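You operate a simulated robot arm through the tools that you are given. There is no shell and no other tool. Be economical: measure what you need, move in short steps, check, and stop when the job is done.

The job below is to be done with a simulated robot arm. You get a single attempt, and the scene is never put back.

JOB
Park the 60 mm finger, then fold up flange 2 of blank 32.
Fine: free its orange latch, slide it up to the 100 mm finger, lock it; clamp, fold square, leaf down, clamp bar up.

Only the result counts: the job must be done as asked and must still hold three seconds after the hand-in. Knocking over, shifting, dropping, spilling or breaking anything else fails it. Flat cloth is picked up by pressing the open fingertips on it (5 to 10 N) and closing them slowly along it; thin cloth reads only 2 to 8 mm in the jaws.

ROBOT AND FRAMES
A 7-joint arm with a two-finger parallel gripper, hanging from a carriage that runs on a gantry, over the field with the corners [547, -1258], [540, 1042], [-740, 1038], [-733, -1262] (x, y) and turns from -289 to 399 degrees about z. Base frame: it is fixed where the carriage stands at the start and does not move with it; the origin is on the floor, on the carriage's upright axis, x ahead of it, y to its left, z up. Lengths are in mm, angles in degrees, forces in N, time in s.
With the tool pointing down near the work surface it reaches from about 340 to 720 mm from the robot's upright axis, wherever it stands. Its first joint turns from -143.0 to 143.0 degrees. Places, roughly: narrow finger [600, 800, 1200]; narrowest finger [600, 500, 1200]; orange latch of the narrow finger [600, 800, 1200]; orange latch of the narrowest finger [600, 500, 1200]; orange latch of the wide finger [600, 300, 1200]; orange latch of the widest finger [600, 600, 1200]; red angle stop [400, 100, 1000]; stainless blank [750, 1250, 1000]; wide finger [600, 300, 1200]; widest finger [600, 600, 1200]; yellow back stop [600, 600, 900]; zinc blank [250, 1250, 1000]. Payload 1.57 kg.
Tool frame: the origin (TCP) lies between the finger pads and is the grasp point; the fingertips stand 30 mm ahead of it; z points along the fingers, y is the line along which they close. The gripper opens to 110 mm. The fingers are 24 mm wide and 12 mm thick; the gripper's body (48 by 112 mm) begins 78 mm behind the TCP.
Orientation is that of the tool frame in the base frame, as [roll, pitch, yaw] about the fixed x, y, z axes, in that order (R = Rz(yaw) Ry(pitch) Rx(roll)). With the fingers straight down and closing along the base's y, the tool's x points along the base's -x, its y along +y and its z along -z.

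CONTROLS
- The arm moves only by the tool send_rows. Its argument "commands" is a list of rows, each a list of 7 numbers: the turn, a rotation vector about the base's x, y, z in units of 90 degrees (1.0 is 90 degrees), then the shift along the base's x, y, z in units of 250 mm (1.0 is 250 mm), then the closure in counts, from 0 (fully open) to 255 (shut). In form: [[rx, ry, rz, x, y, z, fingers], ...]. A call has 1 to 20 rows; each row is the pose to reach, as a shift and turn from the pose commanded when the call began. A call with a number of a shift or a turn outside -1 to 1 is refused whole. Each row takes 0.2 s and may step no farther than 50 mm and 8.6 degrees from the row before; otherwise, or with a gripper value out of range, the whole call is refused. A pose out of reach is approached as far as the arm can. The call stops where the force on the tool passes 90 N (or 10 N more than at its start, if that is more) or the arm is blocked; 0.2 s more then pass. The fingers move at their own pace (about 45 mm/s each) and stop on an object; they squeeze with about 31 N. The grip force told is the motor's: it shows also when the fingers shut on nothing. Time passes only in rows, and 0.2 s behind the last, so rows that repeat a pose let the fingers close. The reply holds the time, the measured pose of the TCP, the force on the tool along the base axes, the opening and the grip force, in the units named above and with some noise, with the torque about the TCP (base axes, N m) and any sound that the robot's microphone picked up, and new pictures: "show" is both (left out), scene, wrist or none.
- Cameras (640 x 400 px; columns grow to the right, rows downward): "scene" is now at [263.4, 49, 1838.3]; the picture's right is [0.74, -0.67, 0.00], its down [-0.60, -0.67, -0.45] and it looks along [0.30, 0.33, -0.89] (base axes); focal length 263 px, centre (320, 200). "wrist" rides on the gripper at [70, 16, -141] in the tool frame; the picture's right is [-0.23, 0.97, 0.00], its down [-0.86, -0.20, -0.48] and it looks along [-0.47, -0.11, 0.88] (tool axes); focal length 222 px, centre (320, 200). There is no depth. A picture from a camera that has moved, and an enlarged one, comes with that camera's place and axes in the base frame and with its lens.
- raise_lower(by): slides the trunk up (or, below 0, down) by that many mm; the arm and the scene camera ride with it, the base frame stays. It gives what a move gives, with no picture.
- steer(legs): drives the robot by 1 to 6 legs, each [ahead, left, turn to the left] in mm, mm and degrees, along the robot's own axes; the way and the turn of a leg run together, so that a leg with both is an arc; at most 1500 mm and 180 degrees a leg. The arm and the cameras ride along, it lands a little off, and it stops where it bumps. It keeps to its track: a leg is cut to what the track allows. It gives what a move gives, and a new picture of the scene camera.
- head_to(pan, tilt): turns the head with the scene camera to pan (to the left, within 155 degrees either way) and tilt (down, from -29 to 69), counted from straight ahead of the robot. It gives what a move gives, and a new picture of the scene camera.
- enlarge(camera, box): a new picture of the part [left, top, right, bottom] of that camera's present view, enlarged. It takes no simulated time.
- close_job(): hands the job in; it is judged then, once.

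Work in short steps. Places have to be worked out from the pictures, the camera data and where the tool is seen: move nearer, look again, correct. Check each grasp and each placing, and mend what went wrong. You have 120 turns and 260 pictures in all, those below and enlarged ones among them. Open the gripper and draw the arm clear of the work before you hand the job in, unless the task says otherwise; then end with one line.

The tools are called after ">>>" as a command line: name --pt "numbers of a row" for each row, then --argument value for the rest, lists and objects as JSON in quotes. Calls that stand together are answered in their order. send_rows: Moves the arm, as the interface text tells. Its arguments: {"type":"object","properties":{"commands":{"type":"array"},"show":{"type":"string","enum":["both","scene","wrist","none"]}},"required":["commands"]} The other tools are called the same way: raise_lower (by) slides the trunk up or down; steer (legs) drives the base; head_to (pan, tilt) turns the head that bears the scene camera; enlarge (camera, box) takes an enlarged picture of a part of a camera's view; close_job () hands the job in.

At the start:

```text
time_s: 0.0
eef_pos: [499.4, 424.3, 999.9]
orientation: [179.9, -0.1, 180.0]
force: [-0.6, 0.0, -0.2]
ft_torque: [-0.02, 0.06, 0.0]
finger_gap: 109.9
grip_force: 0.2
trunk travel left (down, up): [-525.0, 70.0]
robot x, y, heading: [3.2, -4.5, 0.1]
head pan, tilt: [48.1, 63.5]
```

scene: 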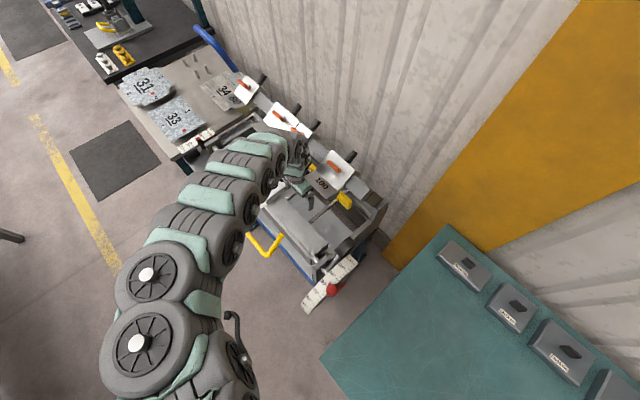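
wrist: 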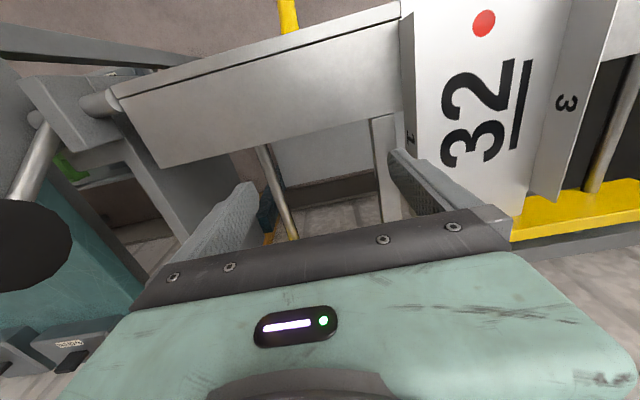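

The arm hides part of the folder; I enlarge the scene picture around the machine and the wrist view to learn the layout.

>>> enlarge --camera "scene" --box '[200, 60, 420, 320]'

>>> enlarge --camera "wrist" --box '[0, 0, 640, 260]'

```text
1.54 times, centred on (310, 190) of scene
camera zoom: at [263.4, 49.0, 1838.3], right [0.74, -0.67, 0.0], down [-0.6, -0.67, -0.45], along [0.3, 0.33, -0.89], focal length 405 px, centre (335, 215)
```

zoom: 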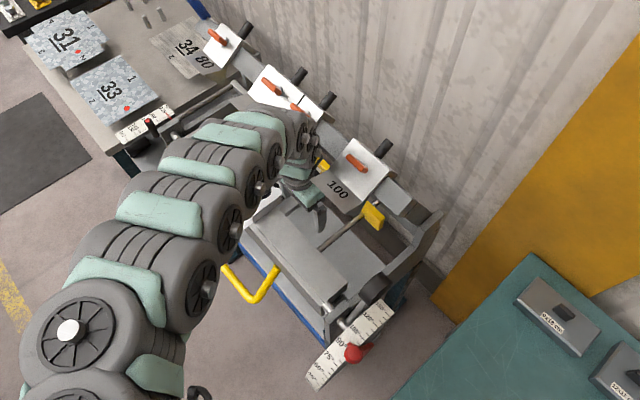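

```text
1.00 times, centred on (320, 130) of wrist (not enlarged: the box is as wide or as high as the picture)
camera zoom: at [430.1, 441.2, 1142.5], right [0.23, 0.97, 0.0], down [0.86, -0.2, 0.48], along [0.47, -0.11, -0.88], focal length 222 px, centre (320, 270)
```

zoom: 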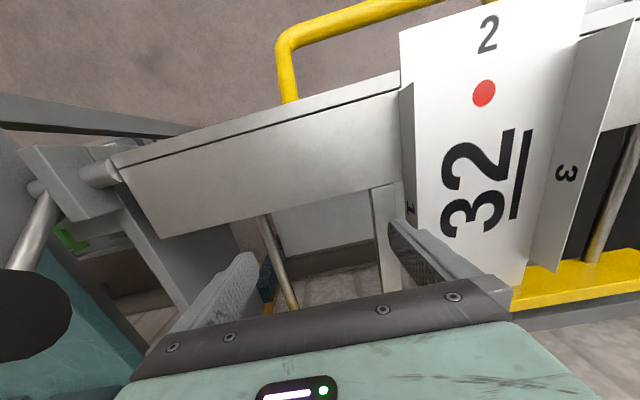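

Flanges 1 and 3 of blank 32 are already up and its flange 2 faces the leaf. I lift the tool straight up and draw it back to see the machine unhidden.

>>> send_rows --pt "0 0 0 0 0 0.2 0" --pt "0 0 0 -0.1 0 0.4 0" --pt "0 0 0 -0.25 0 0.55 0" --pt "0 0 0 -0.4 0 0.7 0" --pt "0 0 0 -0.55 0 0.8 0" --show "both"

```text
refused: row 2 steps farther than a row can; nothing moved
```

Steps were too long; same path with smaller steps.

>>> send_rows --pt "0 0 0 0 0 0.18 0" --pt "0 0 0 0 0 0.36 0" --pt "0 0 0 -0.12 0 0.48 0" --pt "0 0 0 -0.24 0 0.6 0" --pt "0 0 0 -0.36 0 0.72 0" --pt "0 0 0 -0.48 0 0.8 0" --show "both"

```text
time_s: 0.5
eef_pos: [474.7, 420.8, 1041.7]
orientation: [-178.9, -2.1, -180.0]
force: [-32.9, -0.4, -48.2]
ft_torque: [2.49, -2.81, -1.74]
finger_gap: 110.2
grip_force: 0.1
trunk travel left (down, up): [-525.0, 70.0]
robot x, y, heading: [-3.8, -2.9, 0.3]
head pan, tilt: [48.1, 63.5]
stopped in row 2: the force on the tool passed its limit at 126 N (the readings are from after the stop); the commanded pose is now the measured one
camera scene: at [259.3, 49.1, 1835.9], right [0.75, -0.66, 0.0], down [-0.6, -0.67, -0.44], along [0.29, 0.33, -0.9], focal length 263 px, centre (320, 200)
camera wrist: at [410.3, 439.1, 1184.9], right [0.23, 0.97, -0.03], down [0.87, -0.19, 0.45], along [0.43, -0.12, -0.89], focal length 222 px, centre (320, 200)
```

scene: 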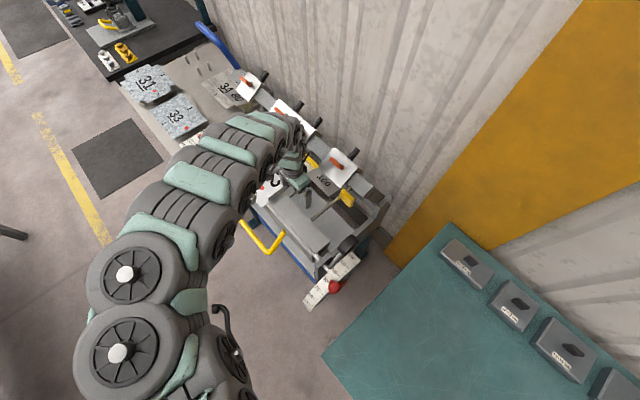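
wrist: 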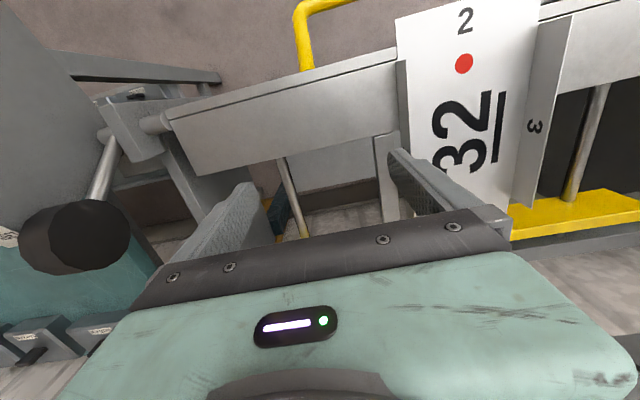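

The tool hit something above and ahead of it (the finger overhang, it was pushed back). I back off down a little and then to -x, below the bar, before rising.

>>> send_rows --pt "0 0 0 -0.04 0 -0.06 0" --pt "0 0 0 -0.2 0 -0.06 0" --pt "0 0 0 -0.38 0 -0.06 0" --pt "0 0 0 -0.5 0 -0.0 0" --pt "0 0 0 -0.55 0 0.15 0" --show "both"

```text
time_s: 1.7
eef_pos: [371.3, 460.6, 1054.6]
orientation: [-179.4, -1.1, -180.0]
force: [0.9, -0.7, -0.1]
ft_torque: [0.05, 0.0, 0.0]
finger_gap: 109.8
grip_force: 0.0
out of reach, approached as far as the arm can: row 3, 4, 5
trunk travel left (down, up): [-525.0, 70.0]
robot x, y, heading: [-1.1, 1.1, 0.2]
head pan, tilt: [48.1, 63.5]
camera scene: at [262.8, 49.5, 1838.3], right [0.75, -0.67, 0.0], down [-0.6, -0.67, -0.45], along [0.3, 0.33, -0.89], focal length 263 px, centre (320, 200)
camera wrist: at [304.8, 477.6, 1199.5], right [0.23, 0.97, -0.02], down [0.86, -0.19, 0.46], along [0.45, -0.12, -0.89], focal length 222 px, centre (320, 200)
```

scene: 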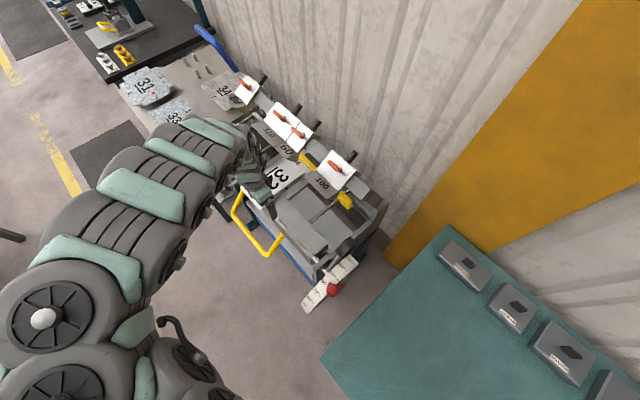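
wrist: 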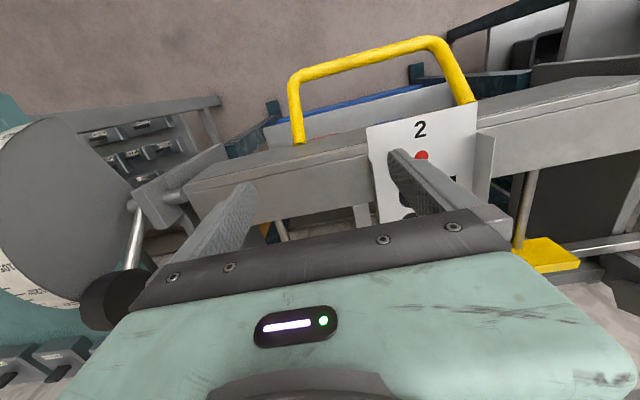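

Clear now; I zoom in on the machine.

>>> enlarge --camera "scene" --box '[220, 60, 400, 180]'

>>> enlarge --camera "scene" --box '[220, 160, 400, 320]'

```text
3.33 times, centred on (310, 120) of scene
camera zoom: at [262.8, 49.5, 1838.3], right [0.75, -0.67, 0.0], down [-0.6, -0.67, -0.45], along [0.3, 0.33, -0.89], focal length 877 px, centre (353, 467)
```

zoom: 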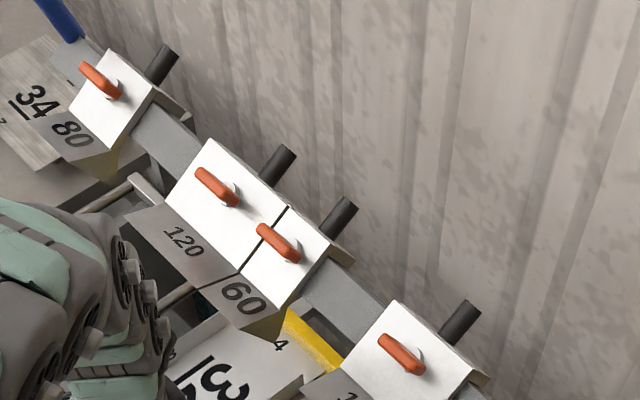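

```text
2.50 times, centred on (310, 240) of scene
camera zoom: at [262.8, 49.5, 1838.3], right [0.75, -0.67, 0.0], down [-0.6, -0.67, -0.45], along [0.3, 0.33, -0.89], focal length 658 px, centre (345, 100)
```

zoom: 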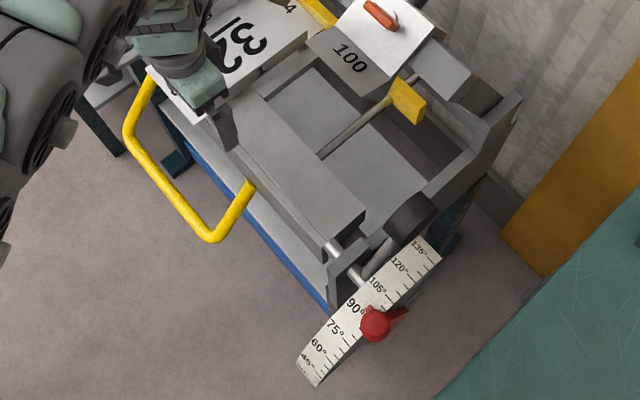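

The layout: fingers 80, 120, 60, 100 from left to right; latch of the 60 is at about [583, 506, 1200]; blank 32 sits under the 120. I raise the arm step by step in free space.

>>> send_rows --pt "0 0 0 0 0 0.18 0" --pt "0 0 0 0 0 0.36 0" --pt "0 0 0 0 0 0.54 0" --pt "0 0 0 0 0 0.72 0" --pt "0 0 0 0 0 0.9 0" --show "wrist"

```text
time_s: 2.9
eef_pos: [409.4, 517.3, 1284.6]
orientation: [-179.2, -1.4, -180.0]
force: [-0.5, -0.4, -0.5]
ft_torque: [0.0, 0.04, -0.03]
finger_gap: 110.1
grip_force: 0.1
out of reach, approached as far as the arm can: row 1, 2, 3, 4, 5
trunk travel left (down, up): [-525.0, 70.0]
robot x, y, heading: [1.2, -0.5, 0.1]
head pan, tilt: [48.1, 63.5]
camera wrist: at [342.5, 535.1, 1430.2], right [0.23, 0.97, -0.02], down [0.87, -0.19, 0.46], along [0.45, -0.12, -0.89], focal length 222 px, centre (320, 200)
```

wrist: 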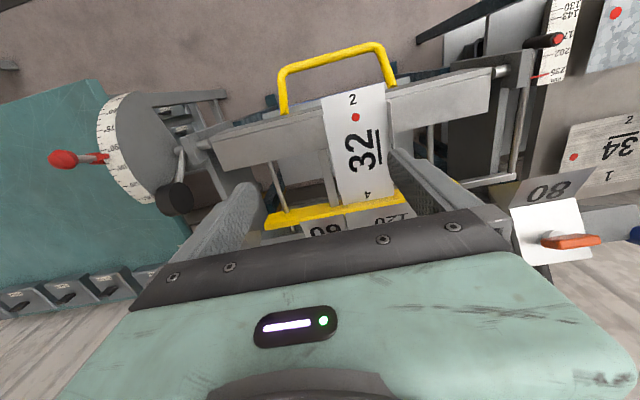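

High enough. I back the carriage off and shift it left so that the 60 finger lies straight ahead.

>>> steer --legs '[[-150, 0, 0], [0, 300, 0]]'

```text
time_s: 5.9
eef_pos: [263.7, 815.9, 1286.8]
orientation: [-179.1, -1.3, 179.7]
force: [0.0, -0.1, 0.0]
ft_torque: [0.02, 0.01, 0.03]
finger_gap: 109.9
grip_force: 0.1
trunk travel left (down, up): [-525.0, 70.0]
robot x, y, heading: [-148.4, 302.3, 0.0]
head pan, tilt: [48.1, 63.5]
camera scene: at [115.2, 348.7, 1838.3], right [0.74, -0.67, 0.0], down [-0.6, -0.67, -0.45], along [0.3, 0.33, -0.89], focal length 263 px, centre (320, 200)
```

scene: 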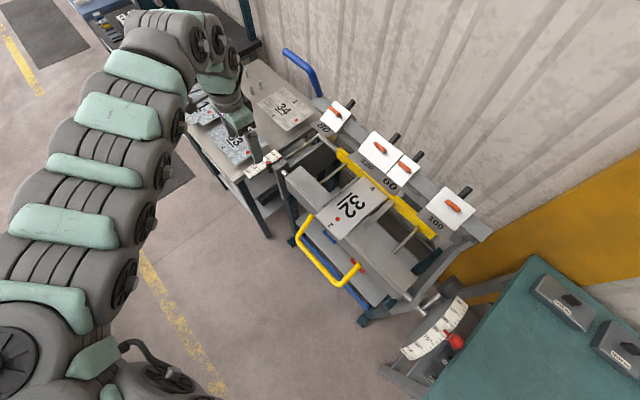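

Good clear view of the machine now. I aim the head at it and zoom.

>>> head_to --pan 20 --tilt 55

>>> enlarge --camera "scene" --box '[180, 80, 400, 218]'

>>> enlarge --camera "scene" --box '[220, 180, 440, 318]'

```text
time_s: 6.8
eef_pos: [263.6, 816.5, 1285.3]
orientation: [-179.1, -1.3, 179.8]
force: [0.2, 0.3, 0.0]
ft_torque: [-0.01, -0.01, 0.01]
finger_gap: 110.0
grip_force: 0.1
trunk travel left (down, up): [-525.0, 70.0]
robot x, y, heading: [-149.2, 300.2, 0.1]
head pan, tilt: [20.0, 55.0]
camera scene: at [141.1, 326.8, 1848.3], right [0.34, -0.94, 0.0], down [-0.77, -0.28, -0.57], along [0.54, 0.2, -0.82], focal length 263 px, centre (320, 200)
```

scene: 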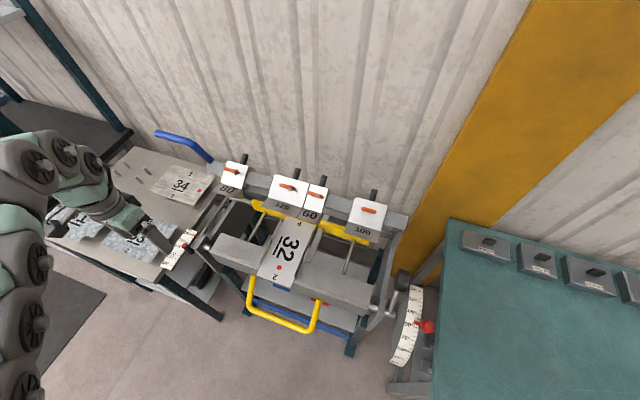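

```text
2.90 times, centred on (290, 149) of scene
camera zoom: at [141.1, 326.8, 1848.3], right [0.34, -0.94, 0.0], down [-0.77, -0.28, -0.57], along [0.54, 0.2, -0.82], focal length 762 px, centre (407, 348)
```

zoom: 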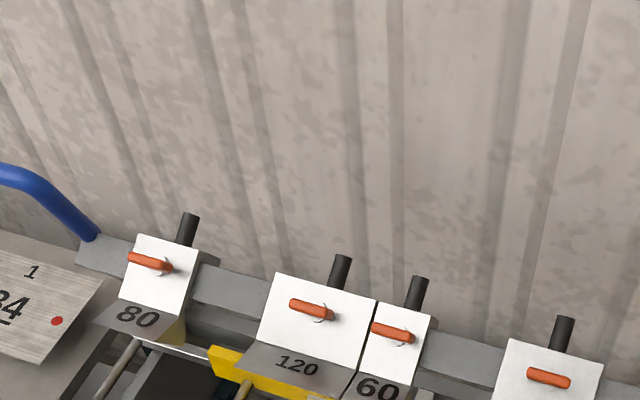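

```text
2.90 times, centred on (330, 249) of scene
camera zoom: at [141.1, 326.8, 1848.3], right [0.34, -0.94, 0.0], down [-0.77, -0.28, -0.57], along [0.54, 0.2, -0.82], focal length 762 px, centre (291, 58)
```

zoom: 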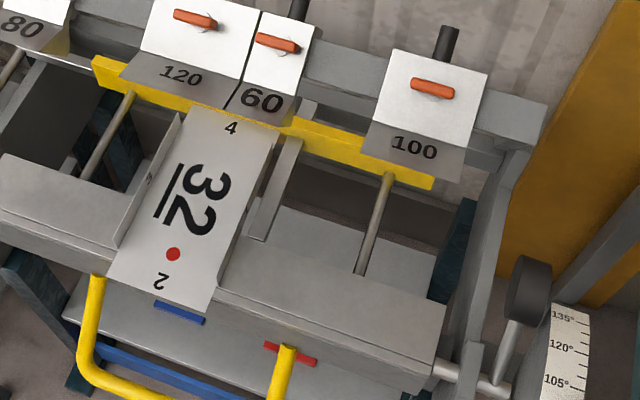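

Next I swing the tool over toward the front of the 60 finger (staying in front of the bar, high) for a close wrist view.

>>> send_rows --pt "0 0 0 0.07 -0.16 0.04 0" --pt "0 0 0 0.14 -0.32 0.08 0" --pt "0 0 0 0.21 -0.48 0.12 0" --pt "0 0 0 0.28 -0.64 0.16 0" --pt "0 0 0 0.35 -0.8 0.2 0" --pt "0 0 0 0.42 -0.96 0.2 0" --show "wrist"

```text
time_s: 8.2
eef_pos: [350.0, 745.1, 1325.6]
orientation: [-179.1, -1.4, 179.9]
force: [0.3, -0.9, -0.1]
ft_torque: [0.01, 0.0, 0.04]
finger_gap: 110.1
grip_force: 0.0
out of reach, approached as far as the arm can: row 1, 2, 3, 4, 5, 6
trunk travel left (down, up): [-525.0, 70.0]
robot x, y, heading: [-146.9, 300.2, -0.1]
head pan, tilt: [20.0, 55.0]
camera wrist: at [284.1, 763.8, 1470.9], right [0.23, 0.97, -0.02], down [0.86, -0.2, 0.46], along [0.45, -0.12, -0.89], focal length 222 px, centre (320, 200)
```

wrist: 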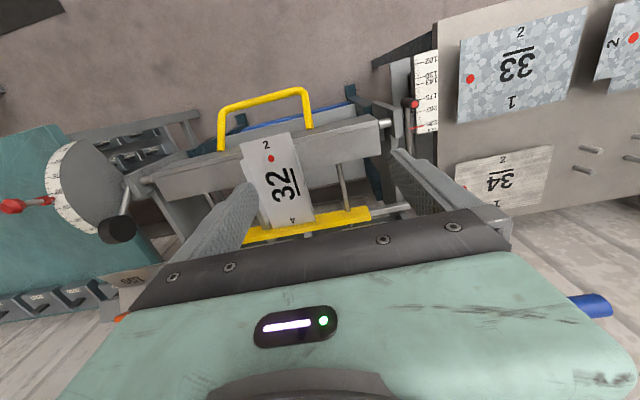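

The high tool pose has a large minimum radius (~660). I raise the trunk fully and shift the carriage so the finger is about 680 mm straight ahead.

>>> raise_lower --by 70

>>> send_rows --pt "0 0 0 0.06 -0.18 0 0" --pt "0 0 0 0.12 -0.36 0 0" --pt "0 0 0 0.18 -0.54 0 0" --pt "0 0 0 0.23 -0.72 0 0" --pt "0 0 0 0.28 -0.9 0 0" --show "wrist"

```text
time_s: 9.3
eef_pos: [350.5, 745.4, 1396.8]
orientation: [-179.1, -1.3, 179.9]
force: [0.1, -0.7, 0.6]
ft_torque: [0.02, -0.03, 0.02]
finger_gap: 110.2
grip_force: 0.0
trunk travel left (down, up): [-595.0, 0.0]
robot x, y, heading: [-149.6, 298.6, 0.1]
head pan, tilt: [20.0, 55.0]
```

```text
time_s: 10.5
eef_pos: [501.8, 595.6, 1352.4]
orientation: [179.9, 0.5, 176.7]
force: [0.1, 0.7, -0.3]
ft_torque: [0.0, 0.03, -0.04]
finger_gap: 110.0
grip_force: 0.1
out of reach, approached as far as the arm can: row 1, 2, 3, 4, 5
trunk travel left (down, up): [-595.0, 0.0]
robot x, y, heading: [-150.9, 300.6, -0.2]
head pan, tilt: [20.0, 55.0]
camera wrist: at [432.3, 616.0, 1494.4], right [0.28, 0.96, 0.0], down [0.84, -0.25, 0.48], along [0.46, -0.14, -0.88], focal length 222 px, centre (320, 200)
```

wrist: 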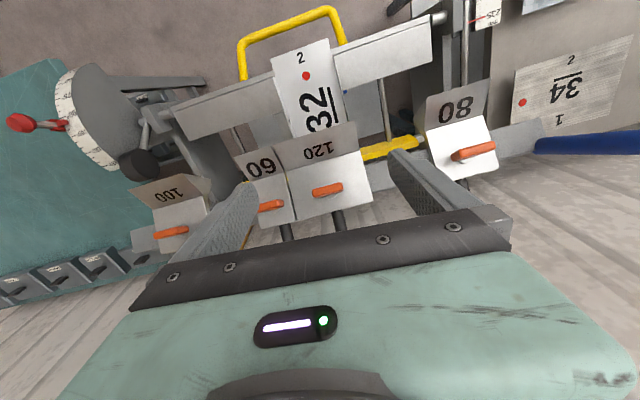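

Good view of all latches. I move the tool to hover before the 60 finger for a close look.

>>> send_rows --pt "0 0 0 -0.02 -0.18 0 0" --pt "0 0 0 -0.05 -0.3 -0.06 0" --pt "0 0 0 -0.08 -0.38 -0.12 0" --show "wrist"

>>> enlarge --camera "wrist" --box '[160, 100, 480, 300]'

```text
time_s: 11.3
eef_pos: [497.2, 577.5, 1353.1]
orientation: [179.8, 0.4, 176.8]
force: [-0.1, -0.1, 0.2]
ft_torque: [0.01, -0.03, -0.01]
finger_gap: 110.1
grip_force: 0.1
out of reach, approached as far as the arm can: row 1, 2, 3
trunk travel left (down, up): [-595.0, 0.0]
robot x, y, heading: [-145.6, 300.1, -0.1]
head pan, tilt: [20.0, 55.0]
camera wrist: at [427.3, 596.5, 1495.0], right [0.28, 0.96, 0.0], down [0.84, -0.25, 0.48], along [0.46, -0.13, -0.88], focal length 222 px, centre (320, 200)
```

wrist: 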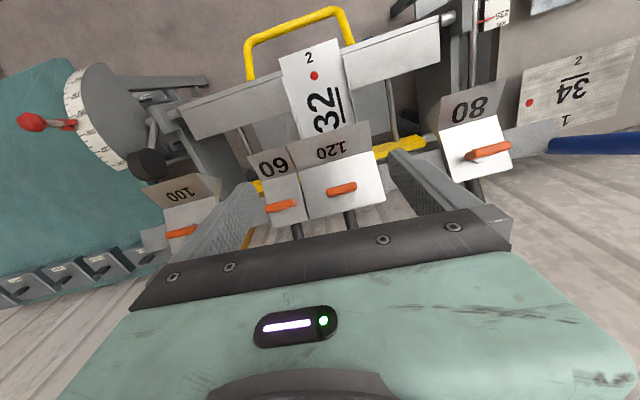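

```text
2.00 times, centred on (320, 200) of wrist
camera zoom: at [427.3, 596.5, 1495.0], right [0.28, 0.96, 0.0], down [0.84, -0.25, 0.48], along [0.46, -0.13, -0.88], focal length 444 px, centre (320, 200)
```

zoom: 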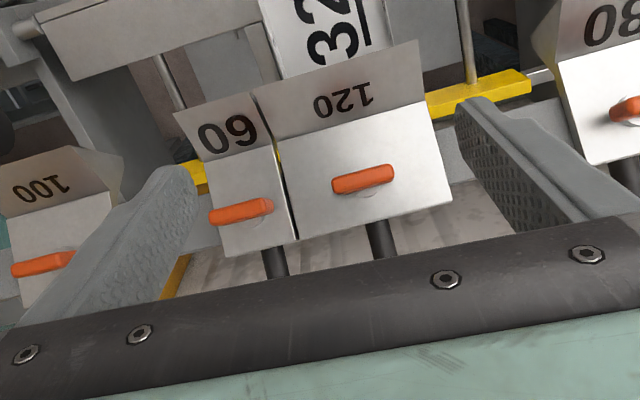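

The latch is a T-bar along y, centred near [565, 499, 1222], standing ~20 mm off a plate sloping ~32° (normal [-0.53, 0, 0.85]). I shift the carriage left and back a bit, then yaw the tool 90° while moving in front of it.

>>> steer --legs '[[-50, 150, 0]]'

>>> send_rows --pt "0 0 0.09 0.02 -0.08 -0.03 60" --pt "0 0 0.18 0.04 -0.16 -0.06 110" --pt "0 0 0.27 0.06 -0.24 -0.09 130" --pt "0 0 0.36 0.08 -0.32 -0.1 130" --pt "0 0 0.45 0.1 -0.4 -0.1 130" --pt "0 0 0.54 0.12 -0.48 -0.1 130" --pt "0 0 0.63 0.14 -0.56 -0.1 130" --pt "0 0 0.72 0.15 -0.64 -0.1 130" --pt "0 0 0.81 0.16 -0.72 -0.1 130" --pt "0 0 0.9 0.17 -0.8 -0.1 130" --pt "0 0 0.98 0.18 -0.88 -0.1 130" --show "both"

```text
time_s: 12.7
eef_pos: [447.5, 721.9, 1352.3]
orientation: [179.7, 0.4, 176.7]
force: [-0.4, 0.0, 0.5]
ft_torque: [0.02, -0.02, 0.01]
finger_gap: 109.9
grip_force: 0.0
trunk travel left (down, up): [-595.0, 0.0]
robot x, y, heading: [-197.6, 445.3, -0.4]
head pan, tilt: [20.0, 55.0]
camera scene: at [91.7, 472.4, 1918.3], right [0.34, -0.94, 0.0], down [-0.77, -0.28, -0.57], along [0.54, 0.19, -0.82], focal length 263 px, centre (320, 200)
```

scene: 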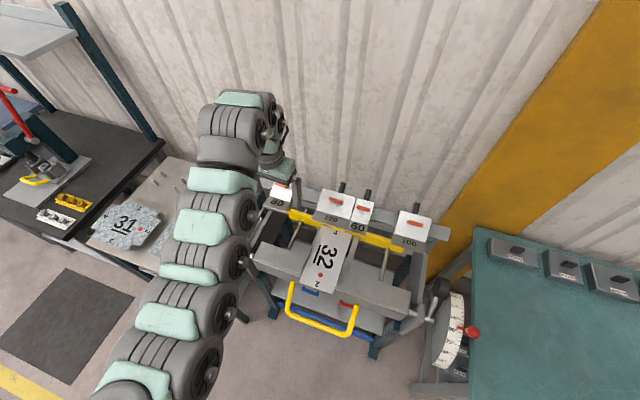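

```text
time_s: 15.1
eef_pos: [494.9, 530.9, 1256.6]
orientation: [179.7, 0.5, -96.7]
force: [-0.5, 1.1, 0.9]
ft_torque: [-0.14, 0.01, 0.02]
finger_gap: 54.0
grip_force: 0.1
out of reach, approached as far as the arm can: row 1, 2, 3, 4, 5, 6, 7, 8, 9, 10, 11
trunk travel left (down, up): [-595.0, 0.0]
robot x, y, heading: [-199.0, 449.8, -0.1]
head pan, tilt: [20.0, 55.0]
camera scene: at [91.7, 472.8, 1918.3], right [0.34, -0.94, 0.0], down [-0.77, -0.28, -0.57], along [0.54, 0.2, -0.82], focal length 263 px, centre (320, 200)
camera wrist: at [471.0, 461.9, 1398.1], right [-0.94, 0.34, 0.01], down [0.3, 0.82, 0.49], along [0.16, 0.46, -0.87], focal length 222 px, centre (320, 200)
```

scene: 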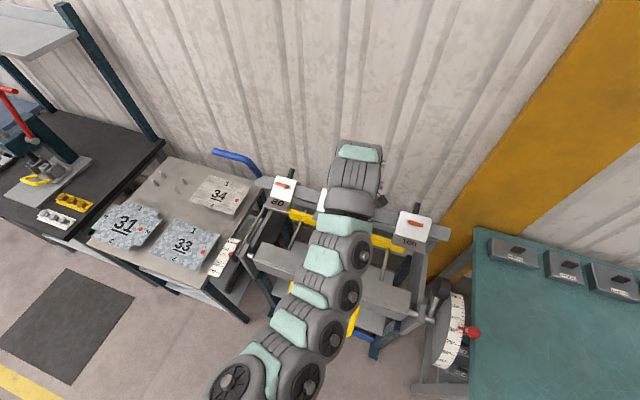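
wrist: 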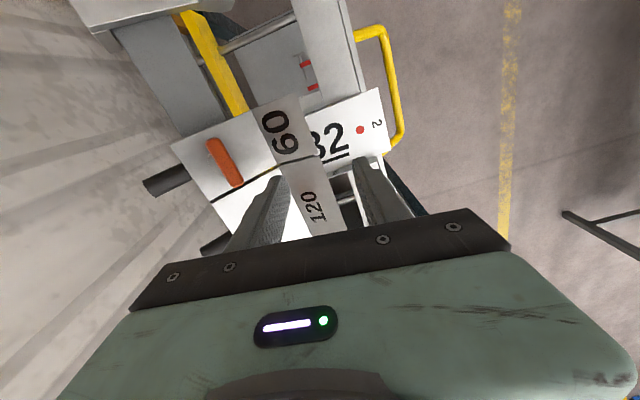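

The 60's latch is well seen. I tilt the tool 32° to face the sloping plate and hover about 60 mm off the latch.

>>> send_rows --pt "-0.004 -0.071 0.015 0.03 -0.026 0.03 130" --pt "-0.008 -0.142 0.03 0.06 -0.052 0.05 130" --pt "-0.012 -0.214 0.045 0.09 -0.078 0.06 130" --pt "-0.017 -0.285 0.06 0.12 -0.104 0.068 130" --pt "-0.021 -0.356 0.074 0.15 -0.13 0.068 130" --show "wrist"

>>> enlarge --camera "wrist" --box '[120, 60, 440, 260]'

```text
time_s: 16.3
eef_pos: [533.1, 496.7, 1273.0]
orientation: [-148.0, -0.5, -88.3]
force: [-0.1, -0.2, -0.3]
ft_torque: [0.02, 0.01, 0.04]
finger_gap: 53.6
grip_force: 0.0
trunk travel left (down, up): [-595.0, 0.0]
robot x, y, heading: [-195.8, 443.7, -0.2]
head pan, tilt: [20.0, 55.0]
camera wrist: at [447.0, 426.3, 1386.3], right [-0.83, 0.2, -0.52], down [-0.11, 0.86, 0.5], along [0.54, 0.48, -0.69], focal length 222 px, centre (320, 200)
```

wrist: 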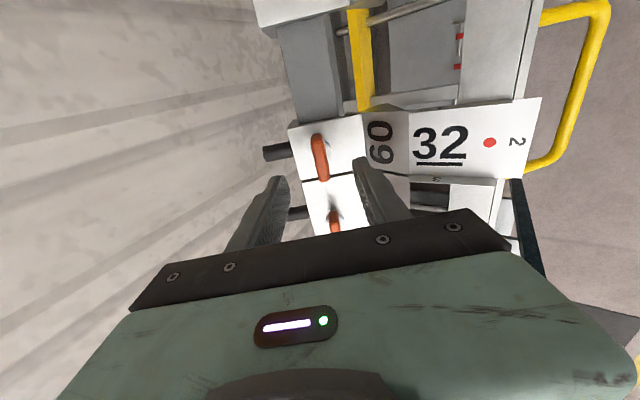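

```text
2.00 times, centred on (280, 160) of wrist
camera zoom: at [447.0, 426.3, 1386.3], right [-0.83, 0.2, -0.52], down [-0.11, 0.86, 0.5], along [0.54, 0.48, -0.69], focal length 444 px, centre (400, 280)
```

zoom: 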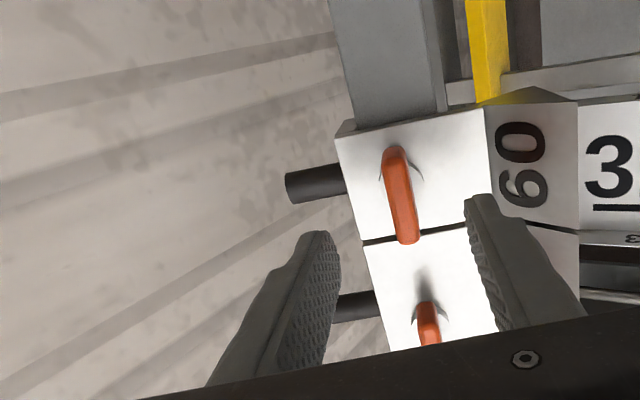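

The latch lies centred between the fingers. I approach along the tool axis ~45 mm (tips staying off the plate) with fingers half open.

>>> send_rows --pt "0 0 0 0.05 0 -0.08 130" --pt "0 0 0 0.085 0 -0.136 130" --pt "0 0 0 0.1 0 -0.16 130" --show "wrist"

>>> enlarge --camera "wrist" --box '[160, 80, 480, 280]'

```text
time_s: 17.1
eef_pos: [557.7, 497.2, 1232.9]
orientation: [-148.0, -0.6, -88.4]
force: [-0.1, -0.3, 0.1]
ft_torque: [-0.03, 0.03, 0.03]
finger_gap: 54.0
grip_force: 0.0
trunk travel left (down, up): [-595.0, 0.0]
robot x, y, heading: [-194.5, 446.7, -0.2]
head pan, tilt: [20.0, 55.0]
camera wrist: at [472.0, 425.4, 1346.1], right [-0.83, 0.2, -0.52], down [-0.11, 0.86, 0.5], along [0.54, 0.47, -0.69], focal length 222 px, centre (320, 200)
```

wrist: 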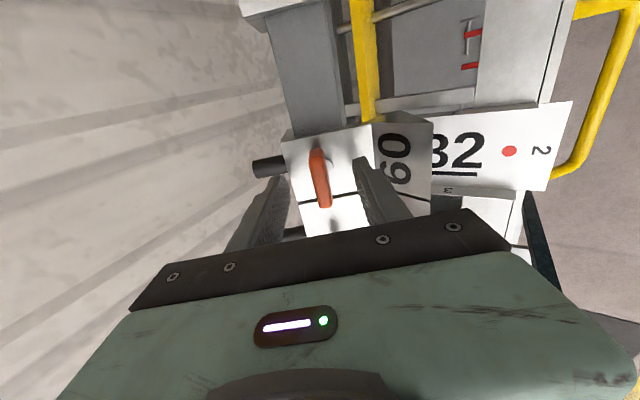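

```text
2.00 times, centred on (320, 180) of wrist
camera zoom: at [472.0, 425.4, 1346.1], right [-0.83, 0.2, -0.52], down [-0.11, 0.86, 0.5], along [0.54, 0.47, -0.69], focal length 444 px, centre (320, 240)
```

zoom: 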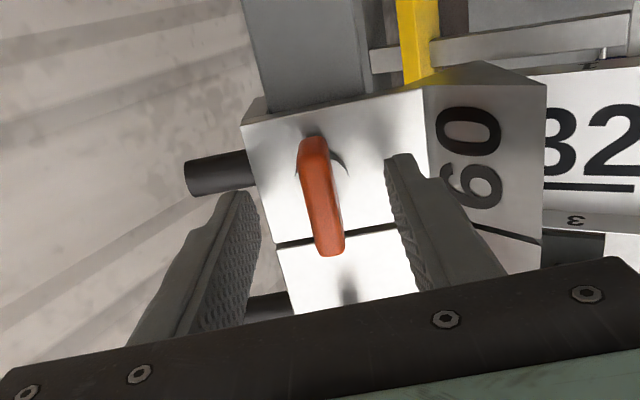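

The bar is between the pads; I close on it.

>>> send_rows --pt "0 0 0 0 0 0 200" --pt "0 0 0 0 0 0 255" --pt "0 0 0 0 0 0 255" --pt "0 0 0 0 0 0 255" --show "wrist"

```text
time_s: 18.1
eef_pos: [558.0, 498.0, 1231.5]
orientation: [-148.2, -0.6, -88.3]
force: [-3.3, -1.1, -3.0]
ft_torque: [0.01, -0.14, -0.03]
finger_gap: 11.9
grip_force: 26.3
trunk travel left (down, up): [-595.0, 0.0]
robot x, y, heading: [-196.3, 448.1, -0.0]
head pan, tilt: [20.0, 55.0]
camera wrist: at [471.3, 425.6, 1345.6], right [-0.83, 0.2, -0.52], down [-0.11, 0.86, 0.5], along [0.54, 0.47, -0.69], focal length 222 px, centre (320, 200)
```

wrist: 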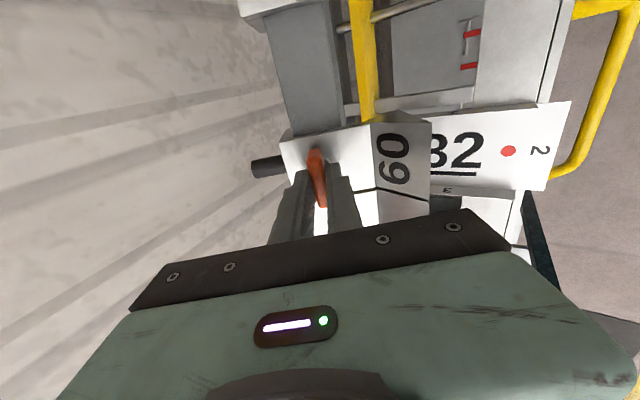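

Gripped at 11.9 mm. I test-turn it about the plate normal by -17° (clockwise seen from above).

>>> send_rows --pt "0.025 0 -0.04 0 0 0 255" --pt "0.05 0 -0.08 0 0 0 255" --pt "0.075 0 -0.12 0 0 0 255" --pt "0.1 0 -0.16 0 0 0 255" --show "wrist"

```text
time_s: 19.1
eef_pos: [557.2, 498.6, 1232.1]
orientation: [-149.1, 8.3, -103.0]
force: [0.2, 0.0, -8.9]
ft_torque: [-0.83, -0.28, 0.85]
finger_gap: 18.1
grip_force: 32.9
trunk travel left (down, up): [-595.0, 0.0]
robot x, y, heading: [-200.8, 445.0, -0.2]
head pan, tilt: [20.0, 55.0]
camera wrist: at [454.0, 433.3, 1335.4], right [-0.75, 0.48, -0.46], down [0.1, 0.77, 0.63], along [0.66, 0.43, -0.62], focal length 222 px, centre (320, 200)
```

wrist: 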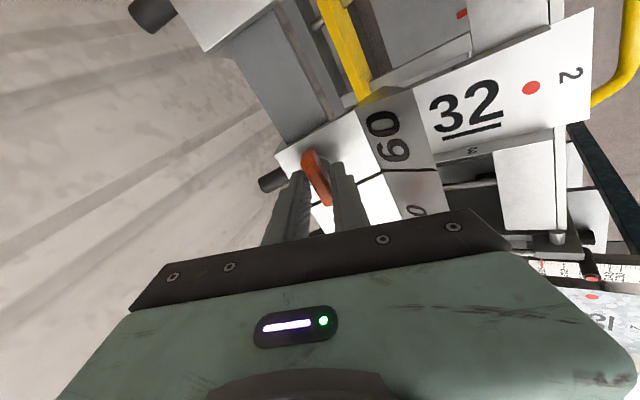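

It resists (jaws pried to 18 mm). I turn back and try the other way.

>>> send_rows --pt "-0.025 0 0.04 0 0 0 255" --pt "-0.05 0 0.08 0 0 0 255" --pt "-0.075 0 0.12 0 0 0 255" --pt "-0.1 0 0.16 0 0 0 255" --pt "-0.125 0 0.2 0 0 0 255" --pt "-0.15 0 0.24 0 0 0 255" --pt "-0.175 0 0.28 0 0 0 255" --pt "-0.2 0 0.32 0 0 0 255" --show "wrist"

```text
time_s: 20.9
eef_pos: [557.2, 499.4, 1230.5]
orientation: [-149.6, -9.4, -73.7]
force: [-6.1, 4.6, -9.2]
ft_torque: [0.43, -0.01, 0.22]
finger_gap: 11.8
grip_force: 28.9
trunk travel left (down, up): [-595.0, 0.0]
robot x, y, heading: [-197.5, 449.0, -0.0]
head pan, tilt: [20.0, 55.0]
camera wrist: at [488.6, 426.4, 1356.8], right [-0.85, -0.1, -0.52], down [-0.33, 0.87, 0.37], along [0.42, 0.48, -0.77], focal length 222 px, centre (320, 200)
```

wrist: 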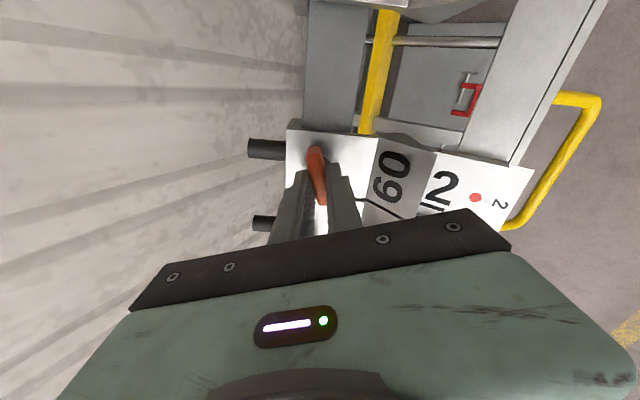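

It turns freely this way. I continue the turn.

>>> send_rows --pt "-0.045 0 0.072 0 0 0 255" --pt "-0.09 0 0.144 0 0 0 255" --pt "-0.135 0 0.216 0 0 0 255" --pt "-0.18 0 0.288 0 0 0 255" --pt "-0.225 0 0.36 0 0 0 255" --pt "-0.27 0 0.432 0 0 0 255" --show "both"

```text
time_s: 22.3
eef_pos: [556.0, 498.6, 1229.8]
orientation: [-165.2, -28.1, -29.0]
force: [-24.1, -0.5, -0.1]
ft_torque: [0.33, 0.34, 0.18]
finger_gap: 11.5
grip_force: 29.0
trunk travel left (down, up): [-595.0, 0.0]
robot x, y, heading: [-199.2, 446.5, -0.2]
head pan, tilt: [20.0, 55.0]
camera scene: at [90.7, 472.4, 1917.5], right [0.34, -0.94, 0.0], down [-0.77, -0.28, -0.57], along [0.54, 0.19, -0.82], focal length 263 px, centre (320, 200)
camera wrist: at [530.1, 453.1, 1382.2], right [-0.53, -0.78, -0.33], down [-0.84, 0.55, 0.05], along [0.14, 0.3, -0.94], focal length 222 px, centre (320, 200)
```

scene: 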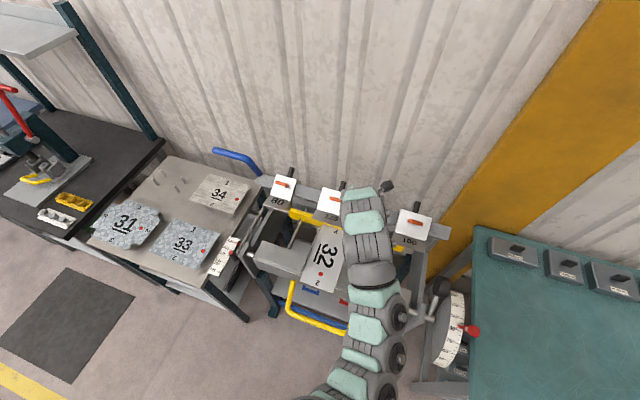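
wrist: 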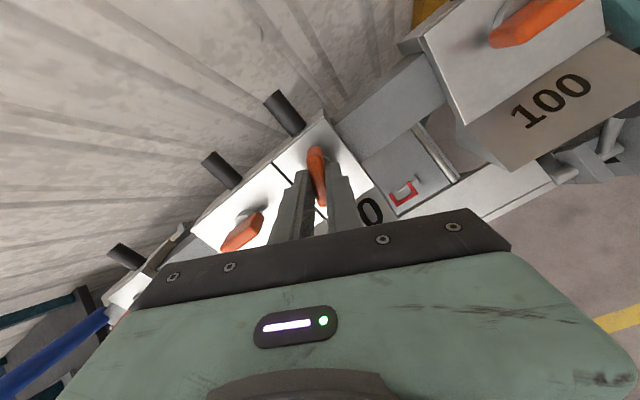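

Turned ~63°. Finish to 90° with three more steps.

>>> send_rows --pt "-0.045 0 0.072 -0.004 0 0 255" --pt "-0.09 0 0.144 -0.006 0 0 255" --pt "-0.135 0 0.216 -0.008 0 0 255" --pt "-0.159 0 0.254 -0.008 0 0 255" --show "wrist"

```text
time_s: 23.3
eef_pos: [553.9, 497.5, 1231.4]
orientation: [178.9, -31.5, 1.9]
force: [4.0, -1.0, -21.6]
ft_torque: [0.64, 0.15, -0.44]
finger_gap: 12.3
grip_force: 29.5
trunk travel left (down, up): [-595.0, 0.0]
robot x, y, heading: [-201.0, 445.5, -0.4]
head pan, tilt: [20.0, 55.0]
camera wrist: at [541.3, 483.5, 1390.4], right [-0.17, -0.98, -0.1], down [-0.98, 0.18, -0.04], along [0.06, 0.09, -0.99], focal length 222 px, centre (320, 200)
```

wrist: 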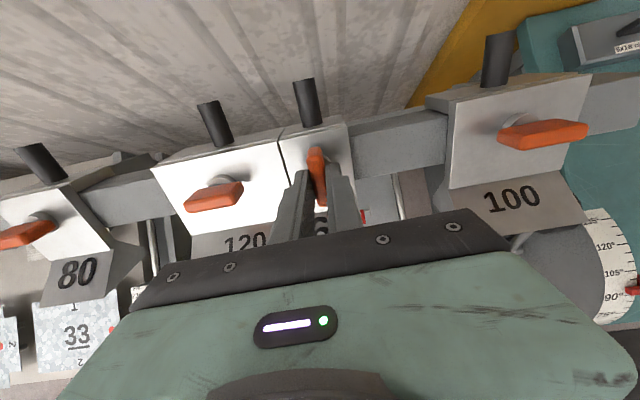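

The latch has reached its end (~90°, some resisting torque). Holding it, I try sliding the finger 20 mm toward the 100 in small steps, easing the twist slightly.

>>> send_rows --pt "0.012 0 -0.02 0 -0.02 0 255" --pt "0.012 0 -0.02 0 -0.04 0 255" --pt "0.012 0 -0.02 0 -0.06 0 255" --pt "0.012 0 -0.02 0 -0.08 0 255" --show "wrist"

```text
time_s: 24.3
eef_pos: [554.3, 477.3, 1233.1]
orientation: [-179.9, -31.6, -0.7]
force: [0.5, -0.3, -17.1]
ft_torque: [0.24, 0.1, 0.17]
finger_gap: 11.9
grip_force: 29.5
trunk travel left (down, up): [-595.0, 0.0]
robot x, y, heading: [-196.6, 446.8, -0.2]
head pan, tilt: [20.0, 55.0]
camera wrist: at [540.6, 460.7, 1390.8], right [-0.2, -0.97, -0.12], down [-0.98, 0.21, -0.04], along [0.06, 0.11, -0.99], focal length 222 px, centre (320, 200)
```

wrist: 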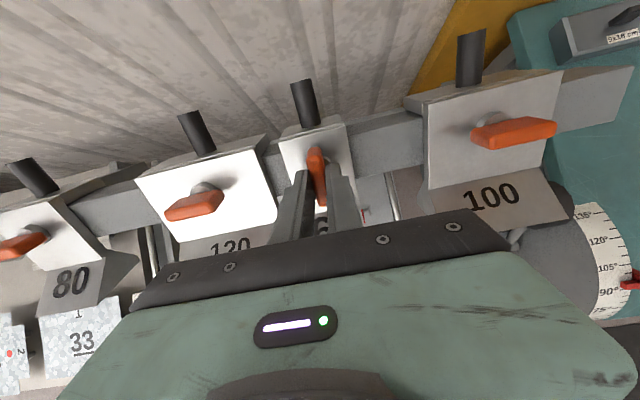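

It slides freely with the latch. About 60 mm remain to the 100; I go 48 mm.

>>> send_rows --pt "0 0 0 0 -0.032 0 255" --pt "0 0 0 0 -0.064 0 255" --pt "0 0 0 0 -0.096 0 255" --pt "0 0 0 0 -0.128 0 255" --pt "0 0 0 0 -0.16 0 255" --pt "0 0 0 0 -0.192 0 255" --show "wrist"

>>> enlarge --camera "wrist" --box '[220, 40, 540, 240]'

```text
time_s: 25.7
eef_pos: [555.8, 428.3, 1231.7]
orientation: [-179.8, -31.6, -0.6]
force: [-14.0, 0.4, 0.2]
ft_torque: [0.25, -0.08, 0.16]
finger_gap: 11.9
grip_force: 29.2
trunk travel left (down, up): [-595.0, 0.0]
robot x, y, heading: [-196.7, 444.9, -0.2]
head pan, tilt: [20.0, 55.0]
camera wrist: at [540.9, 411.8, 1390.8], right [-0.2, -0.97, -0.12], down [-0.98, 0.21, -0.04], along [0.06, 0.11, -0.99], focal length 222 px, centre (320, 200)
```

wrist: 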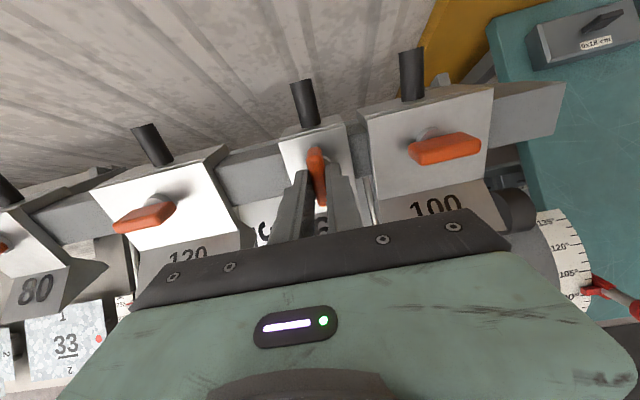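

```text
2.00 times, centred on (380, 140) of wrist
camera zoom: at [540.9, 411.8, 1390.8], right [-0.2, -0.97, -0.12], down [-0.98, 0.21, -0.04], along [0.06, 0.11, -0.99], focal length 444 px, centre (200, 320)
```

zoom: 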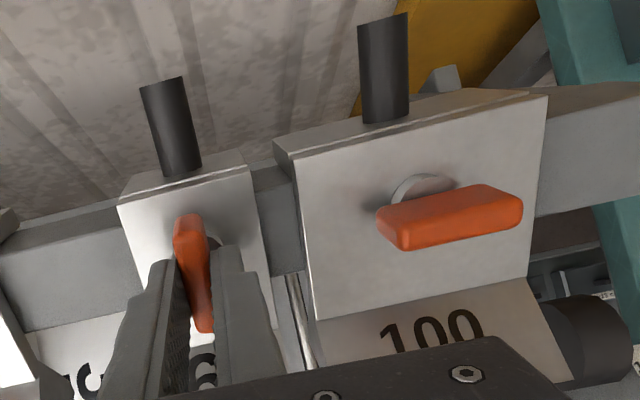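

About 12-18 mm remain. I creep in small steps, first 10 mm.

>>> send_rows --pt "0 0 0 0 -0.02 0 255" --pt "0 0 0 0 -0.04 0 255" --pt "0 0 0 0 -0.04 0 255" --show "wrist"

>>> enlarge --camera "wrist" --box '[260, 60, 480, 200]'

```text
time_s: 26.5
eef_pos: [556.8, 419.7, 1232.0]
orientation: [-179.8, -31.6, -0.7]
force: [-20.8, 0.5, 10.2]
ft_torque: [0.24, 0.26, 0.21]
finger_gap: 12.0
grip_force: 29.5
trunk travel left (down, up): [-595.0, 0.0]
robot x, y, heading: [-199.7, 447.6, -0.1]
head pan, tilt: [20.0, 55.0]
camera wrist: at [541.1, 402.6, 1390.7], right [-0.2, -0.97, -0.12], down [-0.98, 0.21, -0.04], along [0.06, 0.11, -0.99], focal length 222 px, centre (320, 200)
```

wrist: 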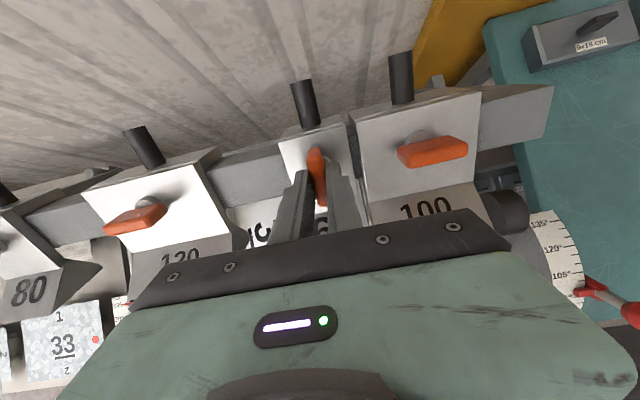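

```text
2.86 times, centred on (370, 130) of wrist
camera zoom: at [541.1, 402.6, 1390.7], right [-0.2, -0.97, -0.12], down [-0.98, 0.21, -0.04], along [0.06, 0.11, -0.99], focal length 635 px, centre (177, 400)
```

zoom: 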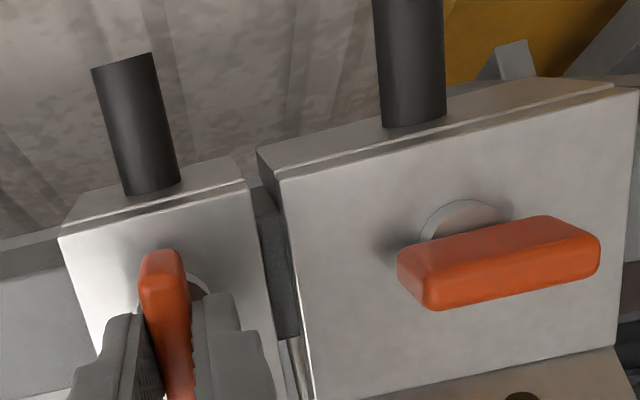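

About 9 mm left. I creep 7 mm more, relaxing the x force a little.

>>> send_rows --pt "0 0 0 -0.006 -0.012 0 255" --pt "0 0 0 -0.006 -0.02 0 255" --pt "0 0 0 -0.006 -0.028 0 255" --pt "0 0 0 -0.006 -0.028 0 255" --show "wrist"

>>> enlarge --camera "wrist" --box '[280, 80, 420, 200]'

```text
time_s: 27.5
eef_pos: [555.0, 412.1, 1234.1]
orientation: [-179.7, -31.6, -0.7]
force: [13.0, 1.4, -17.7]
ft_torque: [0.4, -0.05, 0.29]
finger_gap: 12.1
grip_force: 29.0
trunk travel left (down, up): [-595.0, 0.0]
robot x, y, heading: [-198.7, 447.3, -0.2]
head pan, tilt: [20.0, 55.0]
camera wrist: at [540.1, 396.4, 1391.5], right [-0.2, -0.97, -0.12], down [-0.98, 0.21, -0.04], along [0.06, 0.11, -0.99], focal length 222 px, centre (320, 200)
```

wrist: 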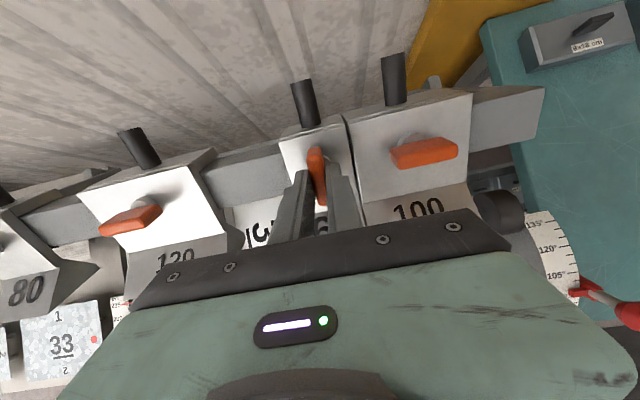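

```text
3.33 times, centred on (350, 140) of wrist
camera zoom: at [540.1, 396.4, 1391.5], right [-0.2, -0.97, -0.12], down [-0.98, 0.21, -0.04], along [0.06, 0.11, -0.99], focal length 740 px, centre (220, 400)
```

zoom: 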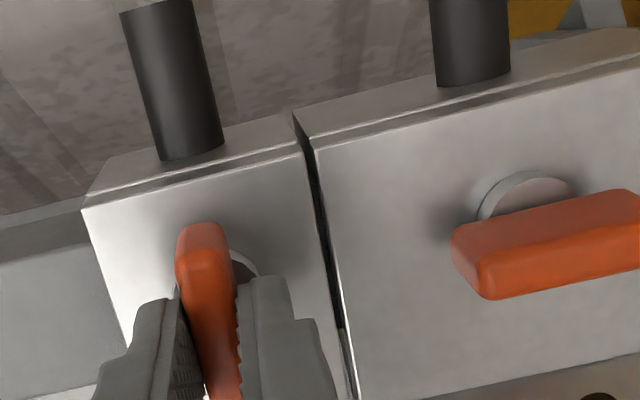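

About 3 mm left; two or three more millimetres until light contact.

>>> send_rows --pt "0 0 0 0 -0.006 0 255" --pt "0 0 0 0 -0.01 0 255" --pt "0 0 0 0 -0.012 0 255" --pt "0 0 0 0 -0.012 0 255" --show "wrist"

>>> enlarge --camera "wrist" --box '[280, 80, 420, 200]'

```text
time_s: 28.5
eef_pos: [554.5, 410.6, 1233.2]
orientation: [-179.7, -31.6, -0.7]
force: [5.2, 4.3, -8.5]
ft_torque: [0.2, 0.48, 0.15]
finger_gap: 11.6
grip_force: 29.3
trunk travel left (down, up): [-595.0, 0.0]
robot x, y, heading: [-202.2, 447.5, -0.1]
head pan, tilt: [20.0, 55.0]
camera wrist: at [540.1, 393.9, 1391.6], right [-0.2, -0.97, -0.12], down [-0.98, 0.21, -0.04], along [0.06, 0.11, -0.99], focal length 222 px, centre (320, 200)
```

wrist: 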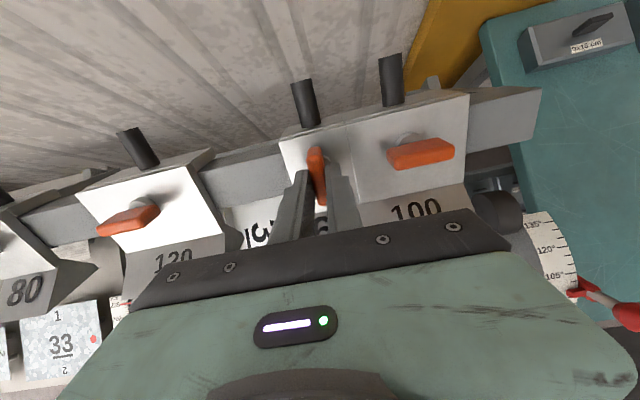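

```text
3.33 times, centred on (350, 140) of wrist
camera zoom: at [540.1, 393.9, 1391.6], right [-0.2, -0.97, -0.12], down [-0.98, 0.21, -0.04], along [0.06, 0.11, -0.99], focal length 740 px, centre (220, 400)
```

zoom: 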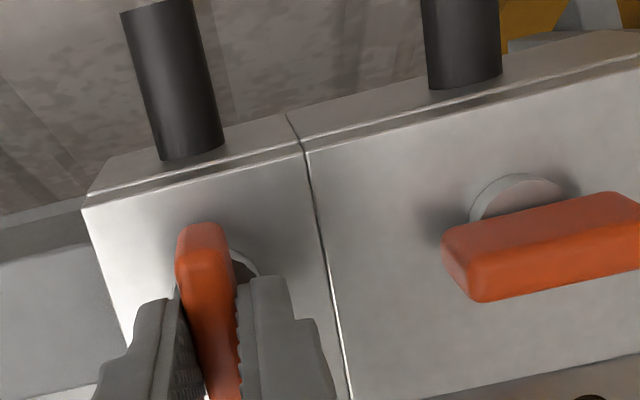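

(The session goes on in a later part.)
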